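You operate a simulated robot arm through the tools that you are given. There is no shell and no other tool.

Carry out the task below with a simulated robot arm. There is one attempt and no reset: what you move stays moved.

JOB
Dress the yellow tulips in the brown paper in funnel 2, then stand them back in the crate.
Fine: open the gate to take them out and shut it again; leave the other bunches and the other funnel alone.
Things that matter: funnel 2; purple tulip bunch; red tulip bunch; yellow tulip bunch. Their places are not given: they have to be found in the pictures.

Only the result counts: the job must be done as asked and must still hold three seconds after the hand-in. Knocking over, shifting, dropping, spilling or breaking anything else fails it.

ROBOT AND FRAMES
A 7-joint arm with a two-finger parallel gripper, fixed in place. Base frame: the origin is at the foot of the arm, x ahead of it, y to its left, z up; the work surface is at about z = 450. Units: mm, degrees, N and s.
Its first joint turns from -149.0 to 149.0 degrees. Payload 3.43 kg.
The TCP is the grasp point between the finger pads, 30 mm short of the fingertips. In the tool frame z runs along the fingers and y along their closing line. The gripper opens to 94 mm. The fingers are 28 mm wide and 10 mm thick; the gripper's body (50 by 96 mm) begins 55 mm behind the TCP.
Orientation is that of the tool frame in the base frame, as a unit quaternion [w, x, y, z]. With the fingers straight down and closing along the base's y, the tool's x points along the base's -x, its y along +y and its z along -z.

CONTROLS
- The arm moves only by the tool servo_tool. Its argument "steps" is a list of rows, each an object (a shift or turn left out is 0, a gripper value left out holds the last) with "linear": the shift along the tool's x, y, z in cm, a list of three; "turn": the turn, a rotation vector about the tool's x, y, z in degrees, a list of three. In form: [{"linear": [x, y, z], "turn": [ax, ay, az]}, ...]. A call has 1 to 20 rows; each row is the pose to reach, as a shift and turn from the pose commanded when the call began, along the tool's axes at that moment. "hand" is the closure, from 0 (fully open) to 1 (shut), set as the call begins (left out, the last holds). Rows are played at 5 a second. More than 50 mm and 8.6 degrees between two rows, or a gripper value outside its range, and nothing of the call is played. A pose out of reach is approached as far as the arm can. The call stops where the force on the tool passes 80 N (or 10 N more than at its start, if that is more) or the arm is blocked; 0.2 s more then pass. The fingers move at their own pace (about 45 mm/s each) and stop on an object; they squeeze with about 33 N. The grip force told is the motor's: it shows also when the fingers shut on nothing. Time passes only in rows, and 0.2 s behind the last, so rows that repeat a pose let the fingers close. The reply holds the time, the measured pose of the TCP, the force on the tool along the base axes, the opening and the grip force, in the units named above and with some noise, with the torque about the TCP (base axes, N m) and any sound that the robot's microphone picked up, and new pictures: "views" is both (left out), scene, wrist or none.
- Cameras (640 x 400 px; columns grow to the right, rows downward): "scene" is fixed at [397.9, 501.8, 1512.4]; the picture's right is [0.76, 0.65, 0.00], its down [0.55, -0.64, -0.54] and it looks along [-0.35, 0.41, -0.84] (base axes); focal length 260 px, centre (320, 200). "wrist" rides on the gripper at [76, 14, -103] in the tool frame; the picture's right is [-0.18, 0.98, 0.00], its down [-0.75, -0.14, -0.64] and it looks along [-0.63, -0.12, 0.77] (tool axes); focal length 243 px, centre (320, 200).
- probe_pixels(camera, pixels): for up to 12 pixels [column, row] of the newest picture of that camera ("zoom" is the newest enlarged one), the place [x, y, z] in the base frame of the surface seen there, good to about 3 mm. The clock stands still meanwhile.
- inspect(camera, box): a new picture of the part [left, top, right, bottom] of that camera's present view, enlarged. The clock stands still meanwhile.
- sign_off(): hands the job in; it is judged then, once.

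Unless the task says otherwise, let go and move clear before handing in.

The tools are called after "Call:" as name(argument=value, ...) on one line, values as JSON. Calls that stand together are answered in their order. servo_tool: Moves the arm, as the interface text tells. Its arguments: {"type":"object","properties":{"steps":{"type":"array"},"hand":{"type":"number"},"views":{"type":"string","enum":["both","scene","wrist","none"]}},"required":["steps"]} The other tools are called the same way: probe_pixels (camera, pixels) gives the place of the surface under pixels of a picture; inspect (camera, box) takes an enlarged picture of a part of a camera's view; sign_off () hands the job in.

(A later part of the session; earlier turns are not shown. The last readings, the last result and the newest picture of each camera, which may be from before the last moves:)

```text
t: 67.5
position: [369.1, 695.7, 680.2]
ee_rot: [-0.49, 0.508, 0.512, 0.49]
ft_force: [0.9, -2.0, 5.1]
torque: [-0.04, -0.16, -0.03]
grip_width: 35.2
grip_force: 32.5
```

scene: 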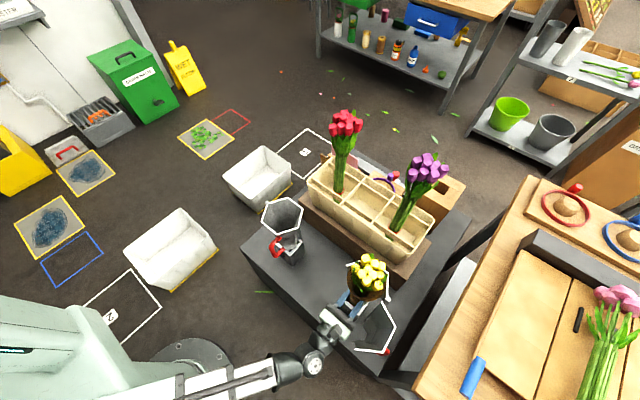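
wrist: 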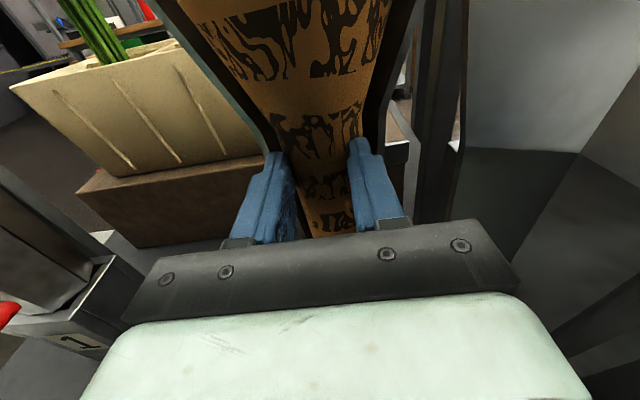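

The stems are on the table now (Fz +5 N). I'll check that the bunch is upright and centred before releasing.

Call:
inspect(camera="scene", box=[335, 245, 400, 310])

Call:
inspect(camera="wrist", box=[200, 0, 460, 240])

Call:
probe_pixels(camera="scene", pixels=[[361, 260], [370, 265], [377, 269], [352, 268], [365, 272], [374, 284], [363, 279], [360, 272], [372, 273], [377, 262], [350, 282], [368, 296]])

```text
6.15 times, centred on (368, 278) of scene
```

zoom: 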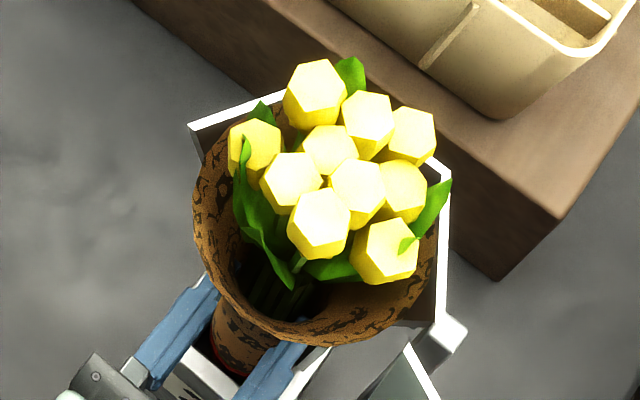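

```text
1.67 times, centred on (330, 120) of wrist
```

zoom: 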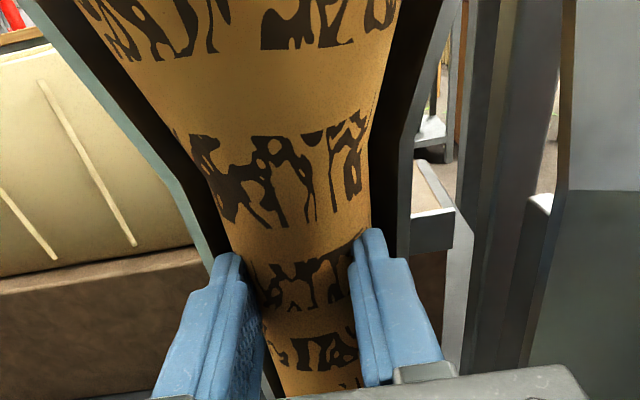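

```text
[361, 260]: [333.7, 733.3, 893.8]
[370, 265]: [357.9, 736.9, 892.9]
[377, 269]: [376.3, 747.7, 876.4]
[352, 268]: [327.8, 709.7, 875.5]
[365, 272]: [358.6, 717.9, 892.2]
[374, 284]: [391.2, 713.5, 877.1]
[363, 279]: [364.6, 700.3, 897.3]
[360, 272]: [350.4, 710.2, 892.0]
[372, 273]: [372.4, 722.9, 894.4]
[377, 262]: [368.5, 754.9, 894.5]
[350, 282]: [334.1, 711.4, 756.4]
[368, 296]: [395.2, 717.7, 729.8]
```

Call:
inspect(camera="scene", box=[335, 245, 400, 310])

Call:
probe_pixels(camera="zoom", pixels=[[318, 222], [315, 90], [255, 145], [385, 250], [410, 132], [330, 148], [290, 182], [358, 190], [367, 122], [405, 190], [215, 230], [300, 330]])

```text
6.15 times, centred on (368, 278) of scene
```

zoom: 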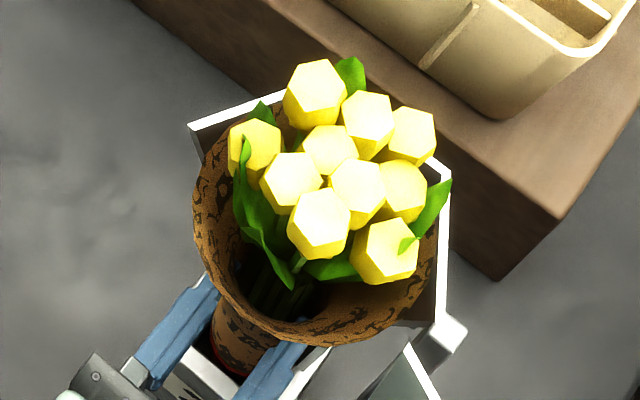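

```text
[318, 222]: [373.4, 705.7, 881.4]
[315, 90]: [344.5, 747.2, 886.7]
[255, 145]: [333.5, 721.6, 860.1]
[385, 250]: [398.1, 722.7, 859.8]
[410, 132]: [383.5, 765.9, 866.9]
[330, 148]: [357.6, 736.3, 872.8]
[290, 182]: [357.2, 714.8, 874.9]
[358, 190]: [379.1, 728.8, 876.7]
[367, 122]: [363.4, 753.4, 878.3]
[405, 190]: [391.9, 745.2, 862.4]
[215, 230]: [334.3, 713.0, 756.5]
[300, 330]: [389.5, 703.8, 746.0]
```

The bunch is seated upright (head tops ≈ 881–887) with only a ~2° lean. I'll release it and back the hand straight out.

Call:
servo_tool(views="none", hand=0.3, steps=[{"linear": [0, 0, 0]}, {"linear": [0, 0, 0]}, {"linear": [0, 0, 0]}, {"linear": [0, 0, 0]}, {"linear": [0, 0, -1.5]}, {"linear": [0, 0, -4]}, {"linear": [0, 0, -7]}, {"linear": [0, 0, -10]}, {"linear": [0, 0, -13]}, {"linear": [0, 0, -13]}])

Call:
inspect(camera="scene", box=[320, 240, 440, 360])

Call:
inspect(camera="wrist", box=[180, 0, 480, 240])

```text
t: 69.7
position: [367.9, 566.6, 686.6]
ee_rot: [-0.49, 0.507, 0.512, 0.49]
ft_force: [-0.1, 0.6, 0.3]
torque: [-0.01, 0.04, 0.0]
grip_width: 65.6
grip_force: 0.0
```

```text
3.33 times, centred on (380, 300) of scene
```

zoom: 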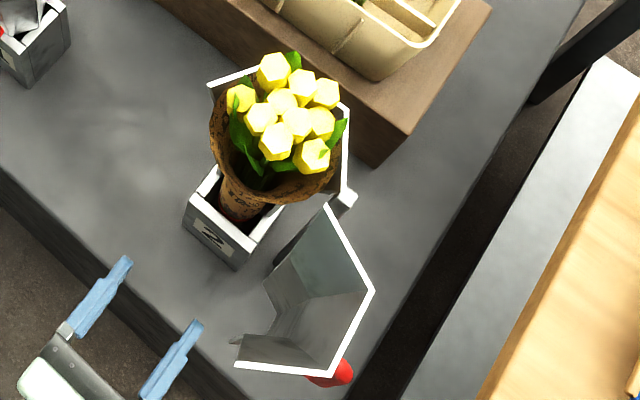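

```text
1.67 times, centred on (330, 120) of wrist
```

zoom: 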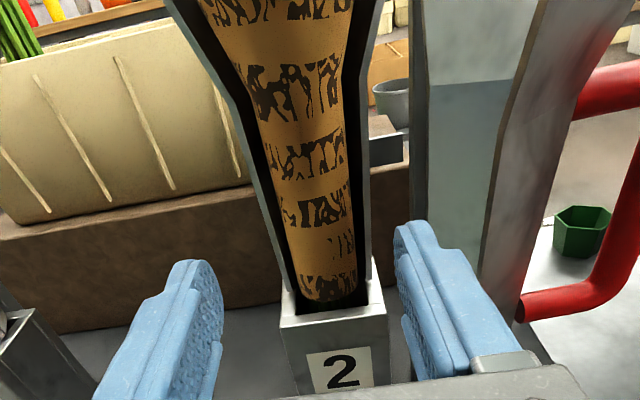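

The bunch stands stably on its own. Now I'll go back along the same path to the handle to shut the gate.

Call:
servo_tool(views="none", steps=[{"linear": [-0.25, 2.5, -0.1]}, {"linear": [-0.5, 5, -0.2]}, {"linear": [-0.75, 7.6, -0.3]}, {"linear": [-1.0, 10.2, -0.4]}, {"linear": [-1.25, 12.7, -0.5]}, {"linear": [-1.5, 15.2, -0.5]}, {"linear": [-1.5, 15.2, -0.5]}])

Call:
inspect(camera="wrist", box=[180, 0, 480, 240])

Call:
probe_pixels(camera="wrist", pixels=[[320, 100], [325, 140], [330, 170], [310, 120], [335, 190], [318, 150]])

```text
t: 71.3
position: [520.9, 561.1, 671.6]
ee_rot: [-0.49, 0.507, 0.512, 0.49]
ft_force: [-0.4, -0.7, -0.4]
torque: [0.0, 0.01, -0.02]
grip_width: 65.9
grip_force: 0.1
```

```text
1.67 times, centred on (330, 120) of wrist
```

zoom: 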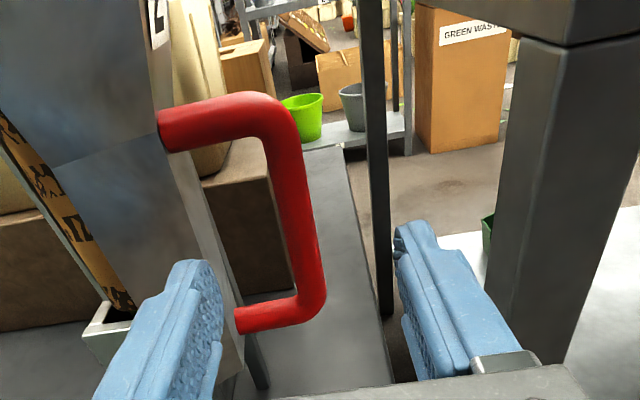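

```text
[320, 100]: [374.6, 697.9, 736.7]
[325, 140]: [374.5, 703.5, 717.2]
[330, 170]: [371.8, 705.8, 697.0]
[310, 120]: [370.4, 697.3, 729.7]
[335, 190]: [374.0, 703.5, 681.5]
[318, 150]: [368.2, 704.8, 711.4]
```

Call:
probe_pixels(camera="zoom", pixels=[[285, 150], [295, 200], [305, 250], [315, 290], [275, 160], [300, 160], [310, 230], [250, 315], [210, 120], [290, 240], [180, 200], [130, 150]])

```text
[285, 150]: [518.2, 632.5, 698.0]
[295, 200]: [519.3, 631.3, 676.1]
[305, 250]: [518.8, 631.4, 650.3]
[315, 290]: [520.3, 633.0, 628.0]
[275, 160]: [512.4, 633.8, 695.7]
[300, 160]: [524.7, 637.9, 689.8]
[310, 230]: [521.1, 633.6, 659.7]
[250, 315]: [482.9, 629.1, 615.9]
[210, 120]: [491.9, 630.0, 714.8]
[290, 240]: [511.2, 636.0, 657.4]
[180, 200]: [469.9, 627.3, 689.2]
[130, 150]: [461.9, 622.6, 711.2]
```

The bar is at (518,640). I'll move onto it and cage it.

Call:
servo_tool(views="none", steps=[{"linear": [0.05, -0.3, 1.8]}, {"linear": [0.1, -0.3, 3.8]}, {"linear": [0.2, -0.3, 5.8]}, {"linear": [0.3, -0.3, 7.4]}, {"linear": [0.3, -0.3, 7.4]}])

Call:
servo_tool(views="none", hand=0.7, steps=[{"linear": [0, 0, 0]}, {"linear": [0, 0, 0]}, {"linear": [0, 0, 0]}])

```text
t: 72.5
position: [521.3, 633.2, 671.3]
ee_rot: [-0.488, 0.51, 0.511, 0.49]
ft_force: [31.7, -67.5, -8.3]
torque: [0.95, 0.12, 2.56]
grip_width: 48.1
grip_force: 0.0
```

```text
t: 73.3
position: [517.7, 637.3, 672.6]
ee_rot: [-0.491, 0.507, 0.513, 0.49]
ft_force: [3.8, -0.1, 1.7]
torque: [0.03, -0.07, -0.03]
grip_width: 30.3
grip_force: 1.9
```

That approach pressed the left finger onto the gate panel (67 N) before the fingers closed, and the force has since cleared. I'll check that the funnel and bunch haven't shifted.

Call:
inspect(camera="scene", box=[320, 240, 440, 360])

Call:
probe_pixels(camera="zoom", pixels=[[209, 85], [285, 58], [343, 112], [352, 198], [210, 180], [185, 230], [240, 265], [285, 200], [275, 72], [275, 140], [312, 158], [330, 205]])

Call:
inspect(camera="wrist", box=[180, 0, 480, 240])

```text
3.33 times, centred on (380, 300) of scene
```

zoom: 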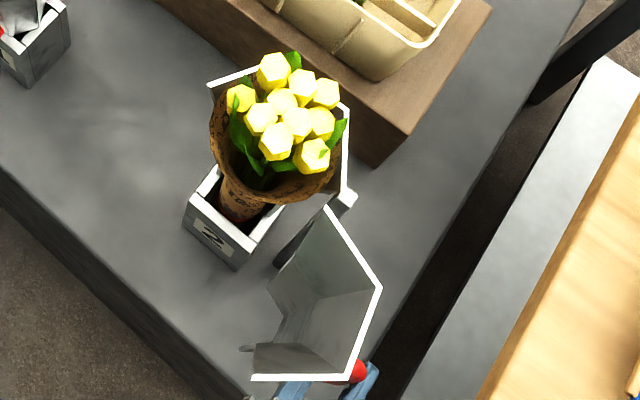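

```text
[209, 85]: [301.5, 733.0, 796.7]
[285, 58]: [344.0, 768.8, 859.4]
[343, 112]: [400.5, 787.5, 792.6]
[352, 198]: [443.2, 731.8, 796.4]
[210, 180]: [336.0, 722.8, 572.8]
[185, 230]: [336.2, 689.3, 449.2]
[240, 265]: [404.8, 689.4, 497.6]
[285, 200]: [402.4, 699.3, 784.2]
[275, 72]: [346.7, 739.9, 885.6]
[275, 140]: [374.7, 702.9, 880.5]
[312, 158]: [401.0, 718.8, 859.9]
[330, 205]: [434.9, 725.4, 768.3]
```

```text
1.67 times, centred on (330, 120) of wrist
```

zoom: 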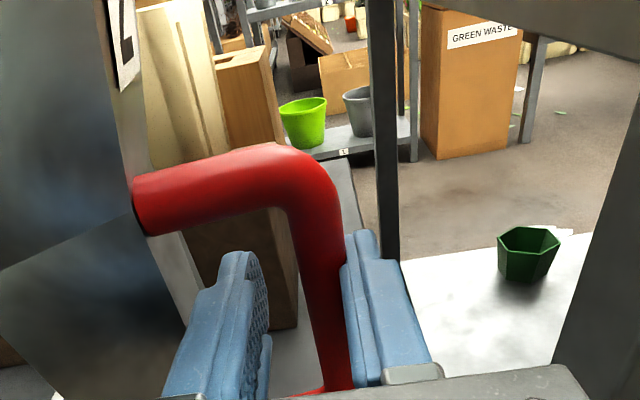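

The funnel and bunch are unmoved. I'll swing the handle back along its arc, pushing with the right finger, to about 16° first.

Call:
servo_tool(views="both", steps=[{"linear": [0, -1.06, -0.72]}, {"linear": [0, -2.2, -1.56]}, {"linear": [0, -3.43, -2.26]}, {"linear": [0, -4.74, -2.8]}, {"linear": [0, -6.11, -3.18]}, {"linear": [0, -7.51, -3.39]}, {"linear": [0, -8.92, -3.42]}, {"linear": [0, -10.33, -3.29]}, {"linear": [0, -11.72, -2.98]}, {"linear": [0, -13.05, -2.51]}, {"linear": [0, -14.32, -1.88]}, {"linear": [0, -14.32, -1.88]}])

Call:
inspect(camera="scene", box=[320, 240, 440, 360])

```text
t: 75.9
position: [374.1, 615.1, 671.2]
ee_rot: [-0.489, 0.509, 0.512, 0.49]
ft_force: [2.0, 1.0, 0.6]
torque: [0.01, -0.02, -0.02]
grip_width: 29.4
grip_force: 1.3
```

scene: 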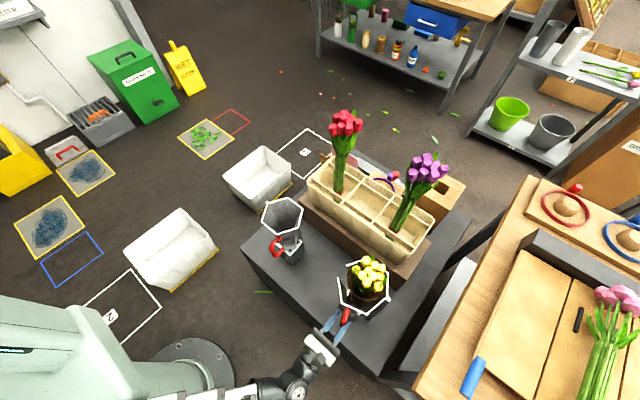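
wrist: 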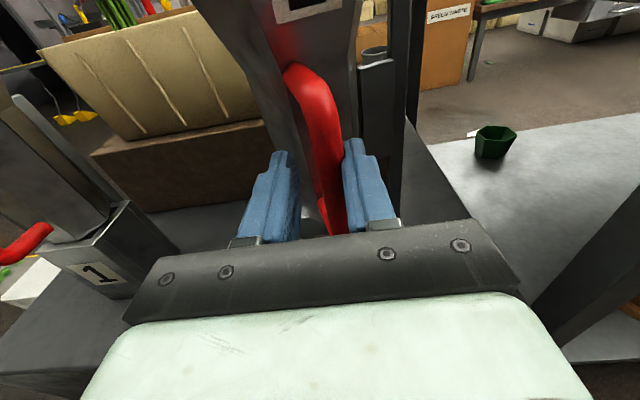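

```text
3.33 times, centred on (380, 300) of scene
```

zoom: 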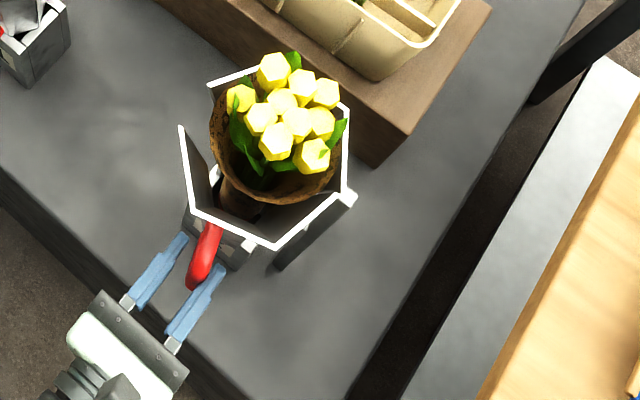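

The gate is at about 16°. I'll carry on to closed.

Call:
servo_tool(views="both", steps=[{"linear": [0, -0.57, 0.56]}, {"linear": [0, -1.14, 1.13]}, {"linear": [0, -1.7, 1.6]}, {"linear": [0, -2.22, 2.05]}, {"linear": [0, -2.6, 2.4]}, {"linear": [0, -2.9, 2.6]}, {"linear": [0, -2.9, 2.6]}])

Call:
inspect(camera="scene", box=[320, 240, 420, 340])

```text
t: 77.5
position: [347.2, 641.8, 670.2]
ee_rot: [-0.489, 0.51, 0.511, 0.49]
ft_force: [18.5, -31.7, -0.3]
torque: [0.29, 0.25, -0.67]
grip_width: 38.2
grip_force: 8.8
```

scene: 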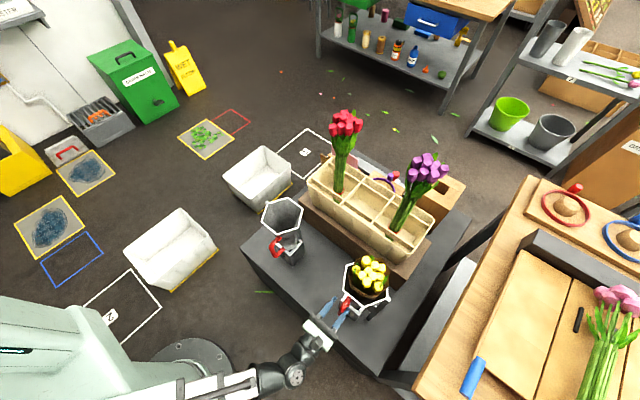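
wrist: 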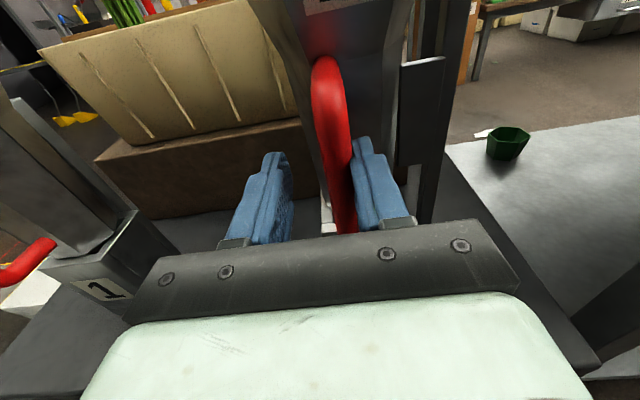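

```text
4.00 times, centred on (370, 290) of scene
```

zoom: 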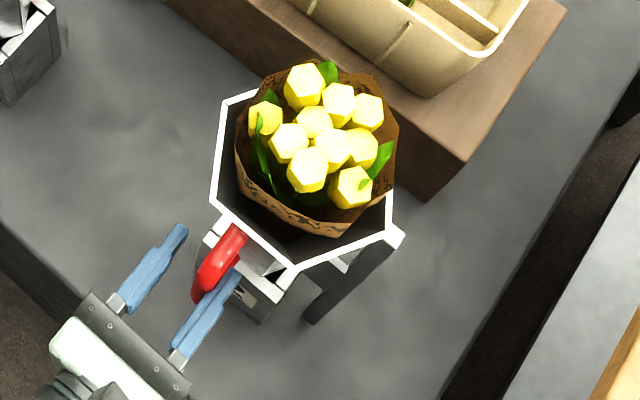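

The gate is now shut and the paper has changed: in the zoom it has drawn up around the flower heads (rim around (315,150)), so the wrap has taken. I'll relax the push and measure the new state.

Call:
servo_tool(views="none", steps=[{"linear": [0, 0.4, -0.4]}, {"linear": [0, 0.6, -0.7]}, {"linear": [0, 0.6, -0.7]}])

Call:
inspect(camera="scene", box=[330, 245, 410, 325])

Call:
probe_pixels(camera="zoom", pixels=[[225, 150], [270, 220], [330, 250], [400, 190], [330, 90], [300, 240], [240, 110], [400, 130], [310, 165], [300, 65], [365, 185], [195, 100]])

```text
t: 78.3
position: [351.4, 636.2, 669.7]
ee_rot: [-0.49, 0.507, 0.513, 0.49]
ft_force: [3.8, 0.8, -0.6]
torque: [-0.05, 0.04, -0.05]
grip_width: 29.8
grip_force: 1.4
```

```text
5.00 times, centred on (370, 285) of scene
```

zoom: 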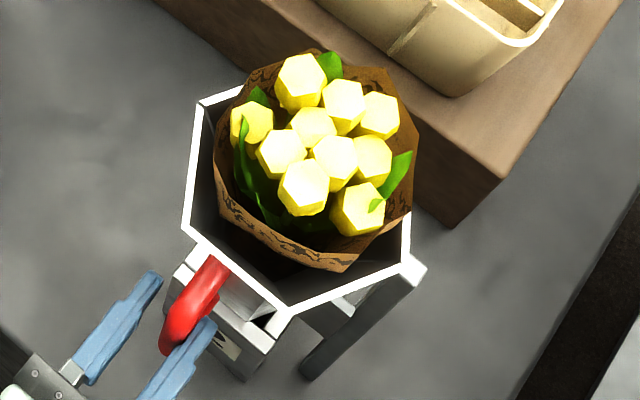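

```text
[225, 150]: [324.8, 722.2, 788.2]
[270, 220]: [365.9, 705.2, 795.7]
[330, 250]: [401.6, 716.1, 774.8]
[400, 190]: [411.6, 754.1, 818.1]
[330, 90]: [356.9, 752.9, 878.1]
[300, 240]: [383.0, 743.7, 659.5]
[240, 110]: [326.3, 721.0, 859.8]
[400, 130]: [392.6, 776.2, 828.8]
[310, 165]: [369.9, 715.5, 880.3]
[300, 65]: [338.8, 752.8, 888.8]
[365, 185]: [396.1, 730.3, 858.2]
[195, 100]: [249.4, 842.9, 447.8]
```

The paper now reaches z≈830 around the heads, so the tulips are dressed. I'll swing the gate open again along the same arc.

Call:
servo_tool(views="both", steps=[{"linear": [0, 0.96, 0.18]}, {"linear": [0, 2.01, -0.73]}, {"linear": [0, 3.16, -1.56]}, {"linear": [0, 4.41, -2.23]}, {"linear": [0, 5.73, -2.75]}, {"linear": [0, 7.1, -3.11]}, {"linear": [0, 8.5, -3.29]}, {"linear": [0, 9.92, -3.3]}, {"linear": [0, 11.32, -3.14]}, {"linear": [0, 12.7, -2.81]}, {"linear": [0, 14.03, -2.32]}, {"linear": [0, 15.28, -1.66]}, {"linear": [0, 16.45, -0.86]}, {"linear": [0, 17.07, -0.34]}, {"linear": [0, 17.4, 0.0]}, {"linear": [0, 17.4, 0.0]}])

Call:
inspect(camera="scene", box=[320, 240, 440, 360])

```text
t: 81.7
position: [526.4, 636.6, 670.8]
ee_rot: [-0.49, 0.508, 0.512, 0.49]
ft_force: [-0.7, 0.0, 0.1]
torque: [0.02, -0.05, 0.02]
grip_width: 28.9
grip_force: 0.2
```

scene: 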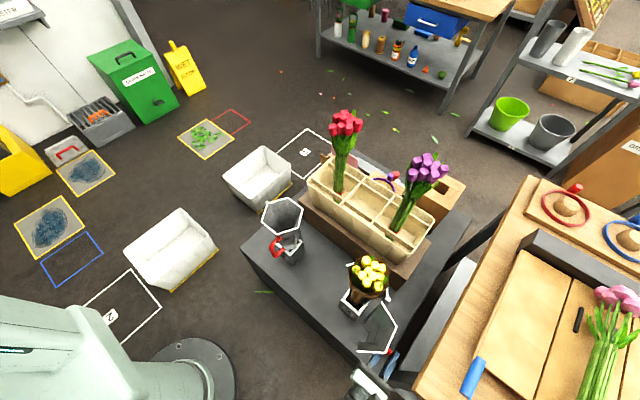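
wrist: 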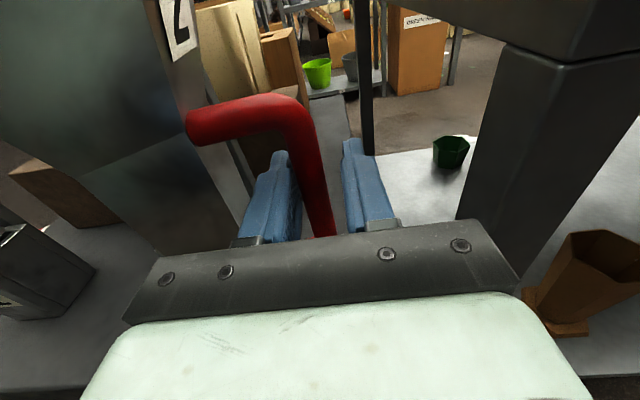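

```text
3.33 times, centred on (380, 300) of scene
```

zoom: 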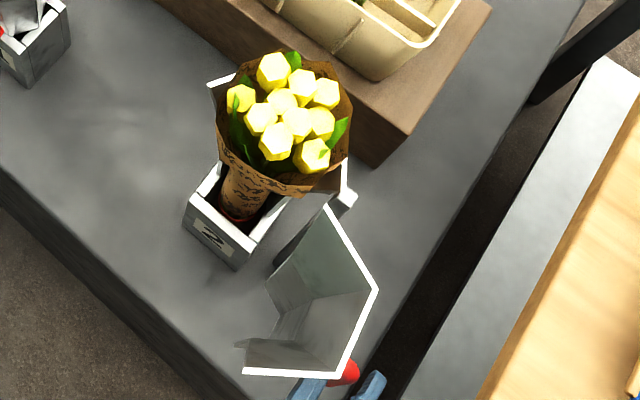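

The gate is open at about 93° with negligible force, and the paper stays wrapped on the bunch. I'll release the handle and retreat straight back.

Call:
servo_tool(views="none", hand=0.6, steps=[{"linear": [0, -0.2, 0]}, {"linear": [0, -0.3, 0]}, {"linear": [0, -0.3, -1.2]}, {"linear": [0, -0.3, -2.6]}, {"linear": [0, -0.3, -4.2]}, {"linear": [0, -0.3, -5.8]}, {"linear": [0, -0.3, -7.4]}, {"linear": [0, -0.3, -7.4]}])

Call:
inspect(camera="scene", box=[300, 235, 460, 395])

```text
t: 83.5
position: [524.1, 560.9, 673.4]
ee_rot: [-0.49, 0.508, 0.512, 0.49]
ft_force: [0.0, 0.2, -0.6]
torque: [0.03, 0.02, 0.01]
grip_width: 37.9
grip_force: 0.0
```

```text
2.50 times, centred on (380, 315) of scene
```

zoom: 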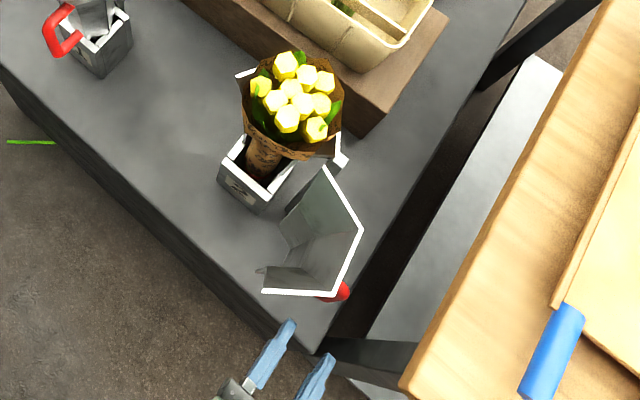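

Clear. I'll slide in −x back in front of the dressed bunch.

Call:
servo_tool(views="both", hand=0.2, steps=[{"linear": [0.25, -2.6, 0]}, {"linear": [0.5, -5.2, 0]}, {"linear": [0.75, -7.8, 0]}, {"linear": [1.0, -10.4, 0]}, {"linear": [1.3, -13, 0.2]}, {"linear": [1.6, -15.6, 0.5]}, {"linear": [1.6, -15.6, 0.5]}])

Call:
inspect(camera="wrist", box=[260, 0, 400, 210])

Call:
probe_pixels(camera="zoom", pixels=[[330, 180], [290, 180], [275, 180], [262, 180], [345, 180], [335, 250], [305, 250], [350, 250], [320, 110], [270, 110], [310, 40], [340, 310]])

```text
t: 85.1
position: [366.4, 566.6, 690.4]
ee_rot: [-0.489, 0.508, 0.513, 0.49]
ft_force: [-0.4, 0.3, 0.0]
torque: [0.0, -0.01, -0.01]
grip_width: 75.2
grip_force: 0.2
```

scene: 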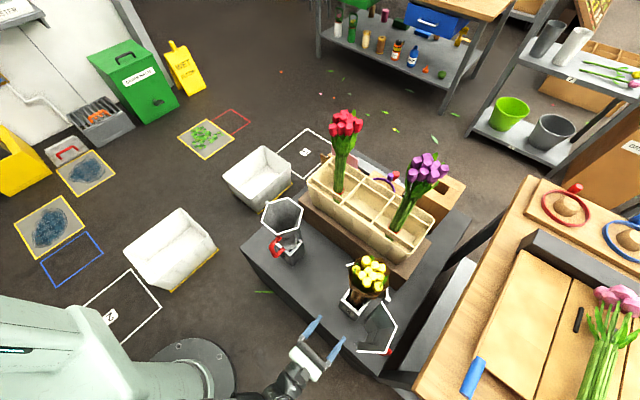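
wrist: 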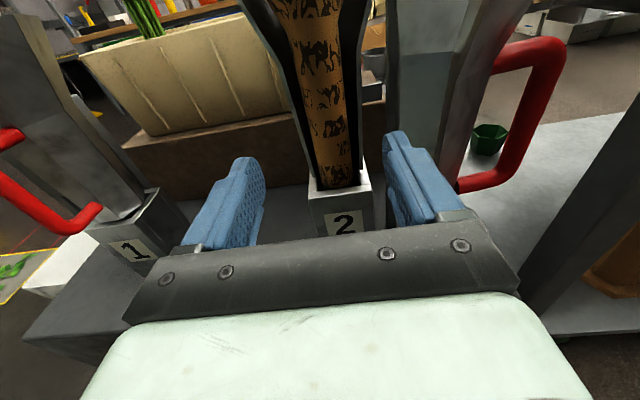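

```text
1.90 times, centred on (330, 105) of wrist
```

zoom: 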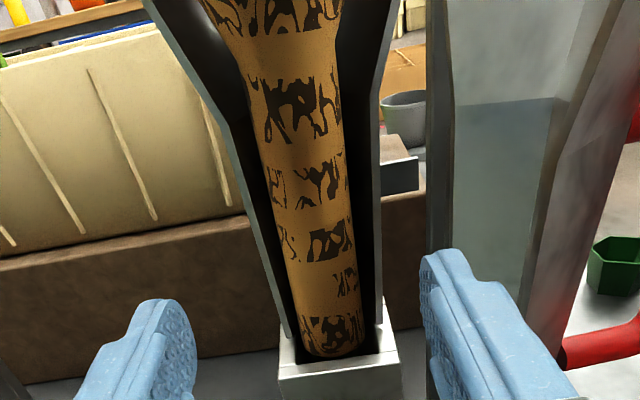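

```text
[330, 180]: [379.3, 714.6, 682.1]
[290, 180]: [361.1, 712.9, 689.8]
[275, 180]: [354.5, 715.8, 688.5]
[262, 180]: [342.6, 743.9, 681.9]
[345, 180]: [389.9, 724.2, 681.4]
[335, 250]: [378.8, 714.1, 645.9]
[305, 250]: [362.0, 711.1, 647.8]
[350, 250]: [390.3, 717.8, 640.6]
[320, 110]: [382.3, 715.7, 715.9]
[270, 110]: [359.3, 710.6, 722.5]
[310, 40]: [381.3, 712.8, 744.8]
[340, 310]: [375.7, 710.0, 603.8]
```

The wrapped stems are now r≈21 around (369.5,733). I'll approach as before to grip at z≈681 with the tips just short of the metal edges.

Call:
servo_tool(views="none", steps=[{"linear": [-0.1, 0.07, 2.8]}, {"linear": [-0.2, 0.14, 5.6]}, {"linear": [-0.3, 0.2, 8.2]}, {"linear": [-0.4, 0.25, 10.2]}, {"linear": [-0.45, 0.28, 11.6]}, {"linear": [-0.45, 0.28, 12.2]}, {"linear": [-0.45, 0.28, 12.8]}, {"linear": [-0.45, 0.28, 13.2]}, {"linear": [-0.45, 0.28, 13.2]}])

Call:
inspect(camera="wrist", box=[220, 60, 440, 240])

Call:
inspect(camera="scene", box=[330, 260, 400, 330])

```text
t: 87.1
position: [369.6, 698.2, 679.2]
ee_rot: [-0.49, 0.508, 0.511, 0.49]
ft_force: [-0.1, 0.3, 0.6]
torque: [0.0, 0.02, 0.03]
grip_width: 75.4
grip_force: 0.1
```

```text
2.22 times, centred on (330, 150) of wrist
```

zoom: 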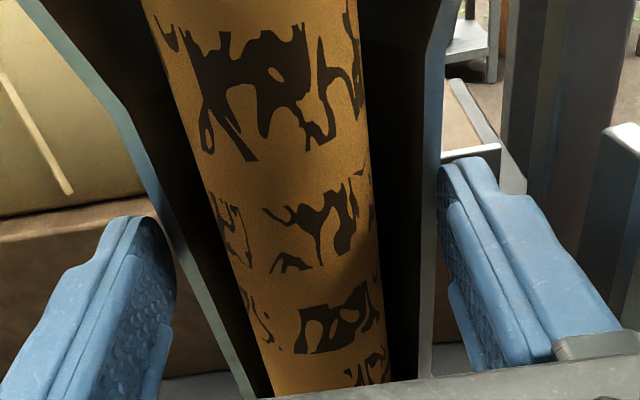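

```text
5.71 times, centred on (365, 295) of scene
```

zoom: 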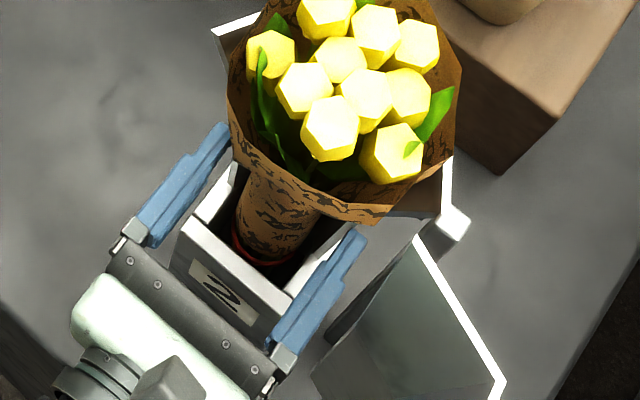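

The tips are placed either side of the wrapped stems. I'll close the grip.

Call:
servo_tool(views="both", hand=1, steps=[{"linear": [0, 0, 0]}, {"linear": [0, 0, 0]}, {"linear": [0, 0, 0]}, {"linear": [0, 0, 0]}, {"linear": [0, 0, 0]}, {"linear": [0, 0, 0]}])

Call:
inspect(camera="scene", box=[330, 245, 410, 325])

```text
t: 88.5
position: [369.8, 698.2, 679.2]
ee_rot: [-0.489, 0.509, 0.512, 0.49]
ft_force: [0.3, -1.0, 0.2]
torque: [0.0, 0.03, 0.03]
grip_width: 38.4
grip_force: 33.1
```

scene: 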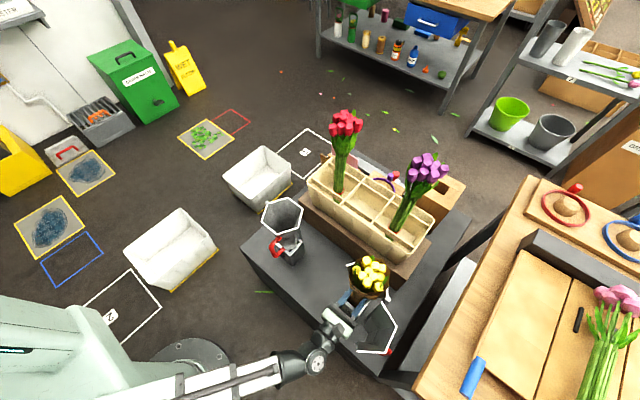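
wrist: 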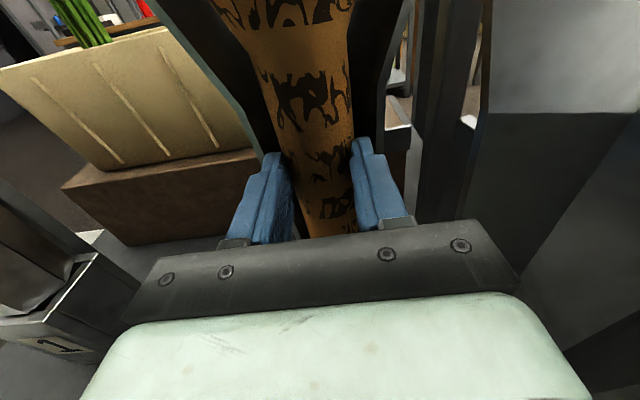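

```text
5.00 times, centred on (370, 285) of scene
```

zoom: 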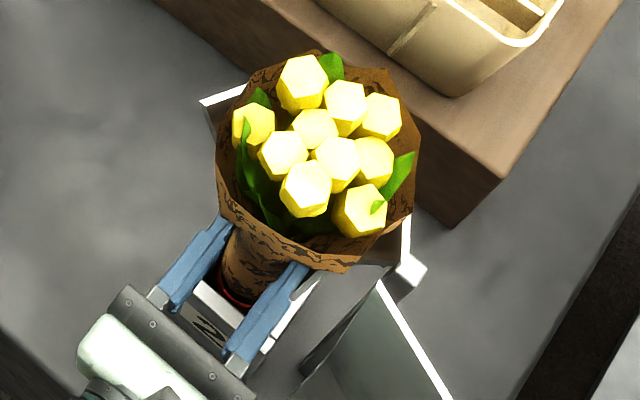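

Gripped at 38.4 mm. I'll lift 20 mm and verify that bunch and paper rise together.

Call:
servo_tool(views="both", steps=[{"linear": [0.5, 0, 0.02]}, {"linear": [1.0, 0, 0.04]}, {"linear": [1.5, 0, 0.06]}, {"linear": [2.0, 0, 0.08]}, {"linear": [2.0, 0, 0.08]}])

Call:
inspect(camera="scene", box=[330, 245, 410, 325])

Call:
inspect(camera="wrist", box=[220, 60, 440, 240])

```text
t: 89.7
position: [369.4, 700.9, 700.0]
ee_rot: [-0.489, 0.509, 0.512, 0.49]
ft_force: [1.1, 1.0, -3.3]
torque: [-0.1, 0.01, -0.01]
grip_width: 38.0
grip_force: 33.3
```

scene: 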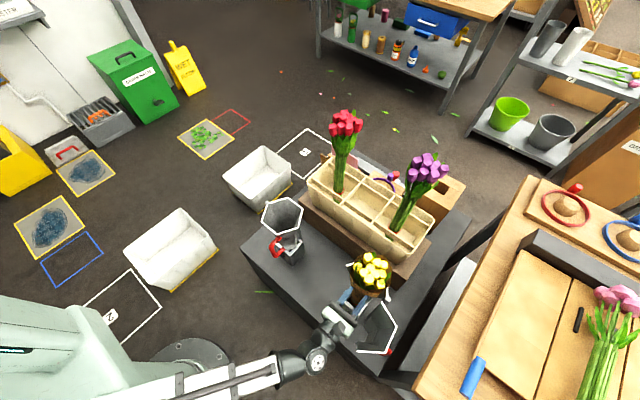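
wrist: 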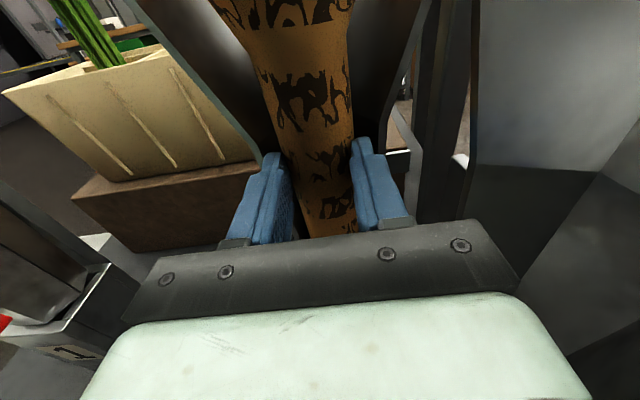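

```text
5.00 times, centred on (370, 285) of scene
```

zoom: 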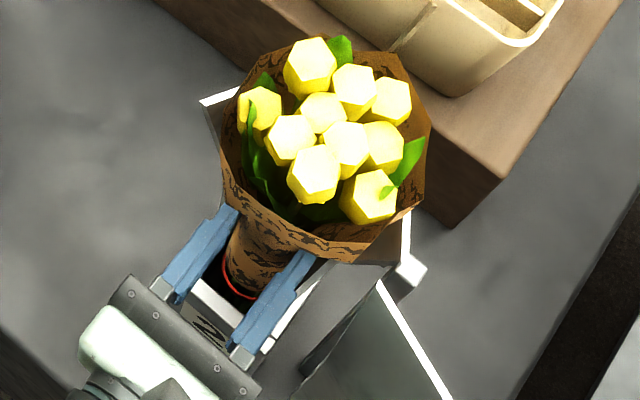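

```text
2.22 times, centred on (330, 150) of wrist
```

zoom: 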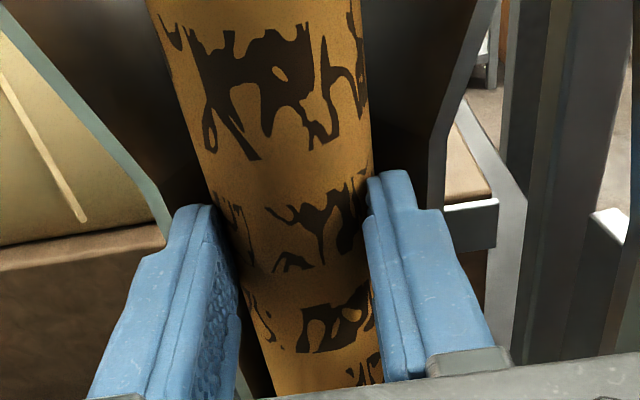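

Bunch and paper rise together now: the pattern is fixed relative to the fingers. I'll continue straight up out of the funnel.

Call:
servo_tool(views="both", steps=[{"linear": [1.5, 0, -0.06]}, {"linear": [3.0, 0, -0.12]}, {"linear": [4.5, 0, -0.18]}, {"linear": [6.0, 0, -0.24]}, {"linear": [7.5, 0, -0.3]}, {"linear": [9.0, 0, -0.36]}, {"linear": [10.5, 0, -0.42]}, {"linear": [12.0, 0, -0.48]}, {"linear": [13.5, 0, -0.54]}, {"linear": [13.5, 0, -0.54]}])

Call:
inspect(camera="scene", box=[310, 225, 430, 345])

```text
t: 91.9
position: [369.8, 701.1, 833.7]
ee_rot: [-0.49, 0.508, 0.512, 0.489]
ft_force: [-0.2, -0.1, -3.1]
torque: [-0.09, 0.01, 0.02]
grip_width: 37.7
grip_force: 32.8
```

scene: 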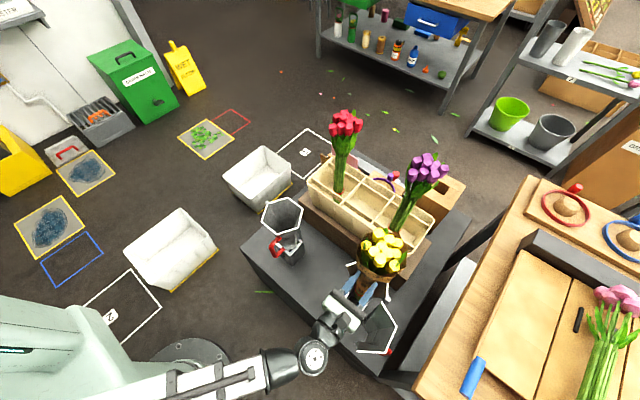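
wrist: 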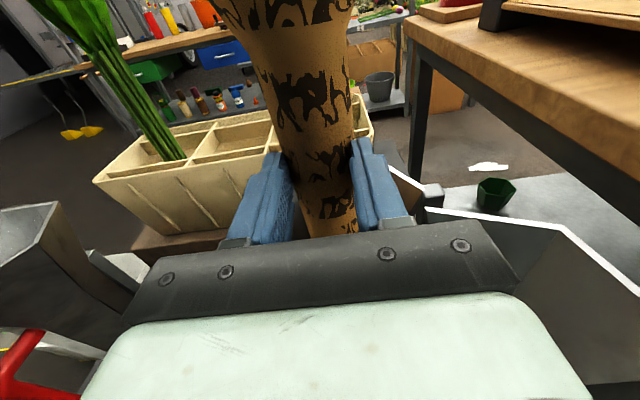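

```text
3.33 times, centred on (370, 285) of scene
```

zoom: 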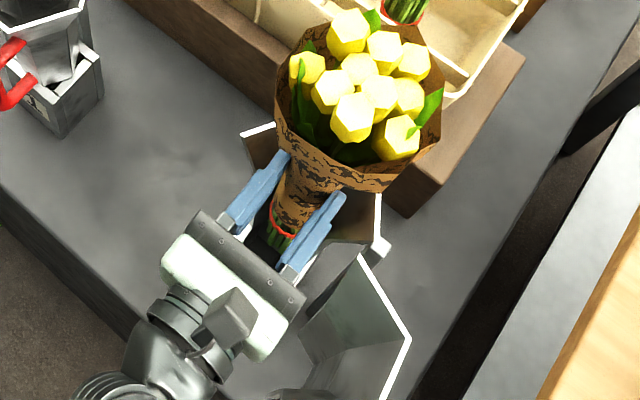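

The dressed bouquet is coming out cleanly with stems and red band visible. I'll lift another 200 mm until the stems clear everything.

Call:
servo_tool(views="both", steps=[{"linear": [2.0, 0, -0.08]}, {"linear": [4.0, 0, -0.16]}, {"linear": [6.0, 0, -0.24]}, {"linear": [8.0, 0, -0.32]}, {"linear": [10.0, 0, -0.4]}, {"linear": [12.0, 0, -0.48]}, {"linear": [14.0, 0, -0.56]}, {"linear": [16.0, 0, -0.64]}, {"linear": [18.0, 0, -0.72]}, {"linear": [20.0, 0, -0.8]}, {"linear": [20.0, 0, -0.8]}])

Call:
inspect(camera="scene", box=[310, 185, 470, 345])

```text
t: 94.3
position: [368.8, 700.7, 1034.5]
ee_rot: [-0.49, 0.508, 0.512, 0.49]
ft_force: [0.5, -0.3, -1.9]
torque: [-0.07, 0.01, 0.02]
grip_width: 37.7
grip_force: 33.3
```

scene: 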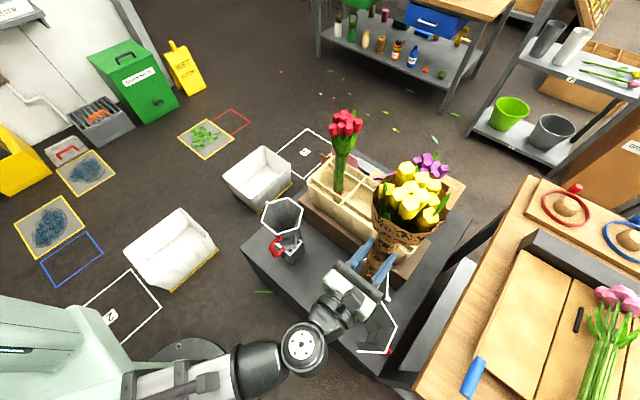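
wrist: 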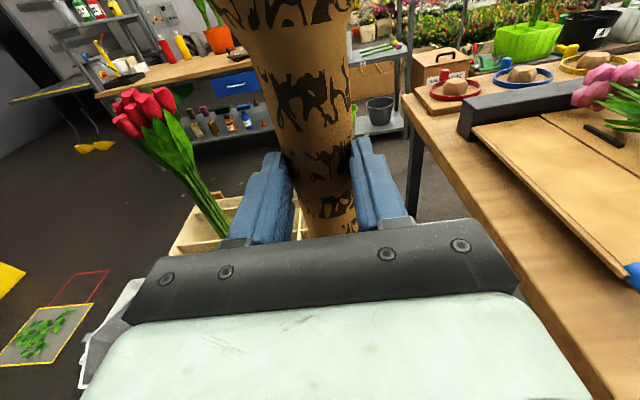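

```text
2.50 times, centred on (390, 265) of scene
```

zoom: 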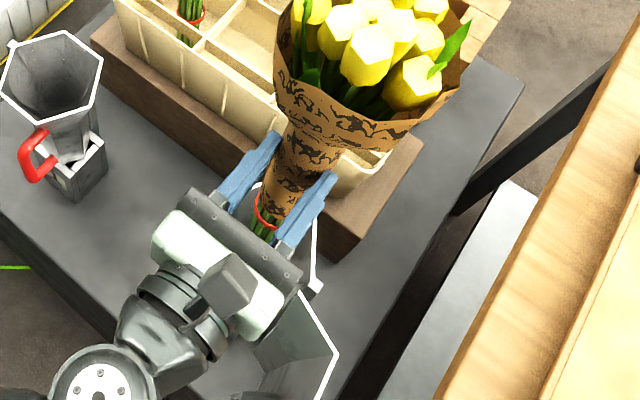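

The bouquet is clear with its bottom at about z≈804. I'll measure its pose relative to the hand (tilt and offset) for placement.

Call:
inspect(camera="scene", box=[355, 200, 435, 290])

Call:
probe_pixels(camera="zoom", pixels=[[100, 365], [110, 375], [90, 370], [105, 340], [95, 345], [120, 350], [150, 290], [165, 300], [185, 300], [200, 250], [160, 240], [225, 260]])

Call:
probe_pixels(camera="zoom", pixels=[[180, 190], [130, 130], [115, 60], [250, 200], [340, 190], [420, 180], [480, 140], [520, 80], [300, 60], [200, 20], [400, 120], [380, 30]])

```text
4.44 times, centred on (395, 245) of scene
```

zoom: 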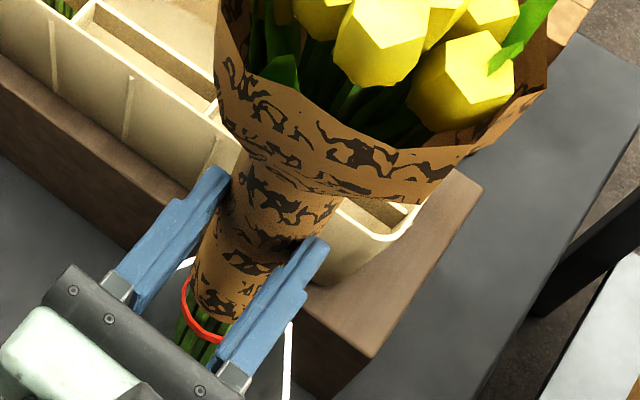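

```text
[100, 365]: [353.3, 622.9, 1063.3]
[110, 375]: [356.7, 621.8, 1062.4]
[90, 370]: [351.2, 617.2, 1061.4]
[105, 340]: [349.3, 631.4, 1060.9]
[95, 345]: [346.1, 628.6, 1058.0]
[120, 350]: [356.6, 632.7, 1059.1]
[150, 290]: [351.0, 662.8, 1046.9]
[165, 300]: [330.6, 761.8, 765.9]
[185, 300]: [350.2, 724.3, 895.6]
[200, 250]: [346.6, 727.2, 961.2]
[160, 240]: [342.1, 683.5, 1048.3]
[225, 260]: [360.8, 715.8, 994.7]
```

```text
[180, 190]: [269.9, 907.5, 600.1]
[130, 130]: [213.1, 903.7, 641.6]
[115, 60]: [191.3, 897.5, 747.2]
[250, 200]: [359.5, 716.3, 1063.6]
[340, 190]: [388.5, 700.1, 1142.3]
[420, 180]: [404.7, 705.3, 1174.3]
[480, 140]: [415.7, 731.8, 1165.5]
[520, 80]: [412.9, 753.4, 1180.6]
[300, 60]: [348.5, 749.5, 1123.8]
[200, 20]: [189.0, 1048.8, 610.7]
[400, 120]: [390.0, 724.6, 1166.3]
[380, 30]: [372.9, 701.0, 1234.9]
```

The bouquet hangs vertically with its axis 35 mm ahead of the TCP, and the paper's top radius is about 48 mm. I'll carry it sideways first to x≈213, away from the purple bunch.

Call:
servo_tool(views="none", steps=[{"linear": [0, -1.5, 0]}, {"linear": [0, -4.0, 0]}, {"linear": [0, -6.8, 0]}, {"linear": [0, -9.6, 0]}, {"linear": [0, -12.4, 0]}, {"linear": [0, -14.6, 0]}, {"linear": [0, -15.6, 0]}, {"linear": [0, -15.6, 0]}])

Call:
inspect(camera="scene", box=[230, 120, 470, 300])

```text
t: 96.1
position: [210.9, 701.1, 1034.6]
ee_rot: [-0.49, 0.508, 0.511, 0.491]
ft_force: [-0.6, 0.4, -3.7]
torque: [-0.12, 0.0, 0.01]
grip_width: 37.5
grip_force: 32.7
```

```text
2.22 times, centred on (350, 210) of scene
```

zoom: 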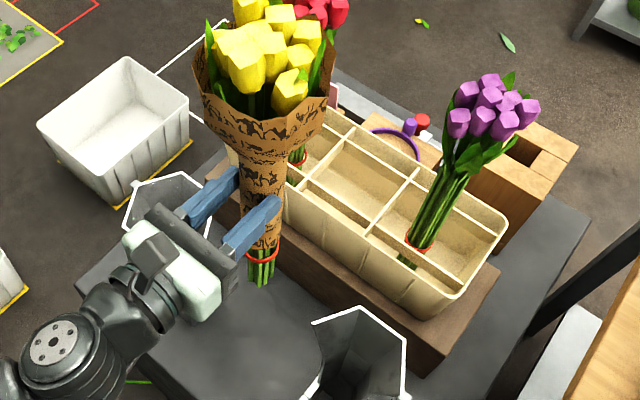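

Steady. Now I'll advance in +y over the empty middle cell, passing between the red and purple heads.

Call:
servo_tool(views="both", steps=[{"linear": [0.1, 0.1, 1.5]}, {"linear": [0.2, 0.15, 4.0]}, {"linear": [0.3, 0.2, 6.8]}, {"linear": [0.4, 0.2, 9.6]}, {"linear": [0.5, 0.2, 12.4]}, {"linear": [0.6, 0.2, 15.2]}, {"linear": [0.7, 0.2, 18]}, {"linear": [0.8, 0.2, 20.6]}, {"linear": [0.9, 0.2, 23]}, {"linear": [1.0, 0.2, 24.7]}, {"linear": [1.0, 0.2, 24.7]}])

Call:
inspect(camera="scene", box=[290, 60, 460, 270])

```text
t: 98.5
position: [212.9, 947.2, 1034.8]
ee_rot: [-0.49, 0.508, 0.512, 0.49]
ft_force: [-0.9, 0.5, -3.3]
torque: [-0.13, 0.0, 0.0]
grip_width: 37.4
grip_force: 32.7
```

scene: 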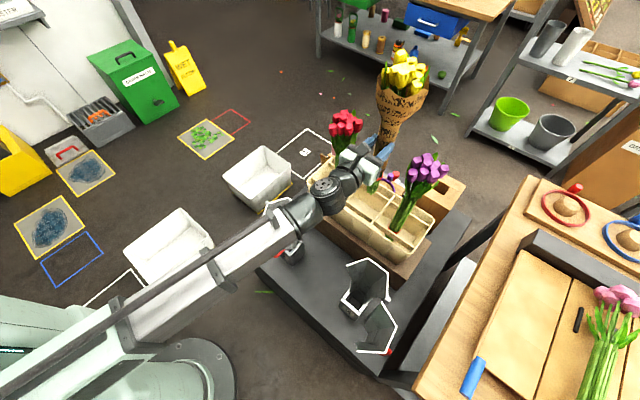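
wrist: 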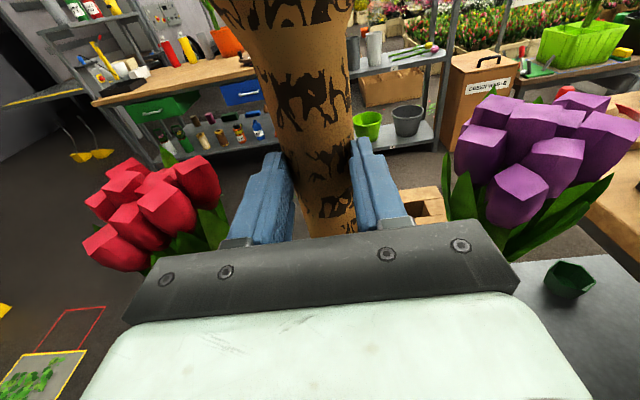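

```text
1.90 times, centred on (375, 165) of scene
```

zoom: 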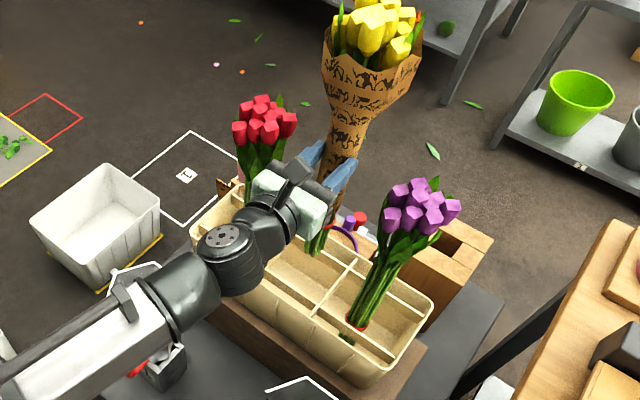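

The bouquet is above the middle cell, with stem ends visible at zoom (316,245). I'll probe the stem ends and paper for position.

Call:
inspect(camera="scene", box=[320, 130, 400, 210])

Call:
probe_pixels(camera="zoom", pixels=[[185, 355], [195, 355], [205, 345], [190, 340], [200, 330], [180, 345], [265, 110], [250, 100], [280, 120], [290, 60], [270, 140], [210, 335]])

```text
5.00 times, centred on (360, 170) of scene
```

zoom: 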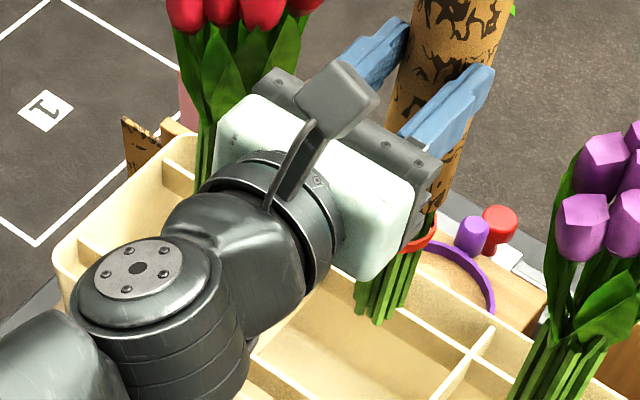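

```text
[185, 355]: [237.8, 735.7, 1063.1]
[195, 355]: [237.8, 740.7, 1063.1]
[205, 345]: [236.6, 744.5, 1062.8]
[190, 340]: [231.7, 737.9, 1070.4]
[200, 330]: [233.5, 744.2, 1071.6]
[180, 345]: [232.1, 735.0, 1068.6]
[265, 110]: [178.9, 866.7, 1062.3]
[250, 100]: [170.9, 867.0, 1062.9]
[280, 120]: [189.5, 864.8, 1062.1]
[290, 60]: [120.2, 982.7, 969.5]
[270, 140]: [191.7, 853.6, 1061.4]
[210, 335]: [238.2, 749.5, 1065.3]
```

Call:
probe_pixels(camera="zoom", pixels=[[365, 305], [378, 315], [395, 310], [372, 295], [390, 290], [412, 270], [430, 235], [445, 185], [430, 60], [460, 50], [490, 40], [410, 90]])

```text
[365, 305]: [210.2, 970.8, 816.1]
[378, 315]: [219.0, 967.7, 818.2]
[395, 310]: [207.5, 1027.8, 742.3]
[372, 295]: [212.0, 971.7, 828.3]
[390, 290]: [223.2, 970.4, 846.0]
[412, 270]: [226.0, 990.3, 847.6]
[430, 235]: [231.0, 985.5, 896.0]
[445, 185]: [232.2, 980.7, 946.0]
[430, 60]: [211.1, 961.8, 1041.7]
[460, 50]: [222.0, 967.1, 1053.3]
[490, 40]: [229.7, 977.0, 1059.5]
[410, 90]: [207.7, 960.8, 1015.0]
```

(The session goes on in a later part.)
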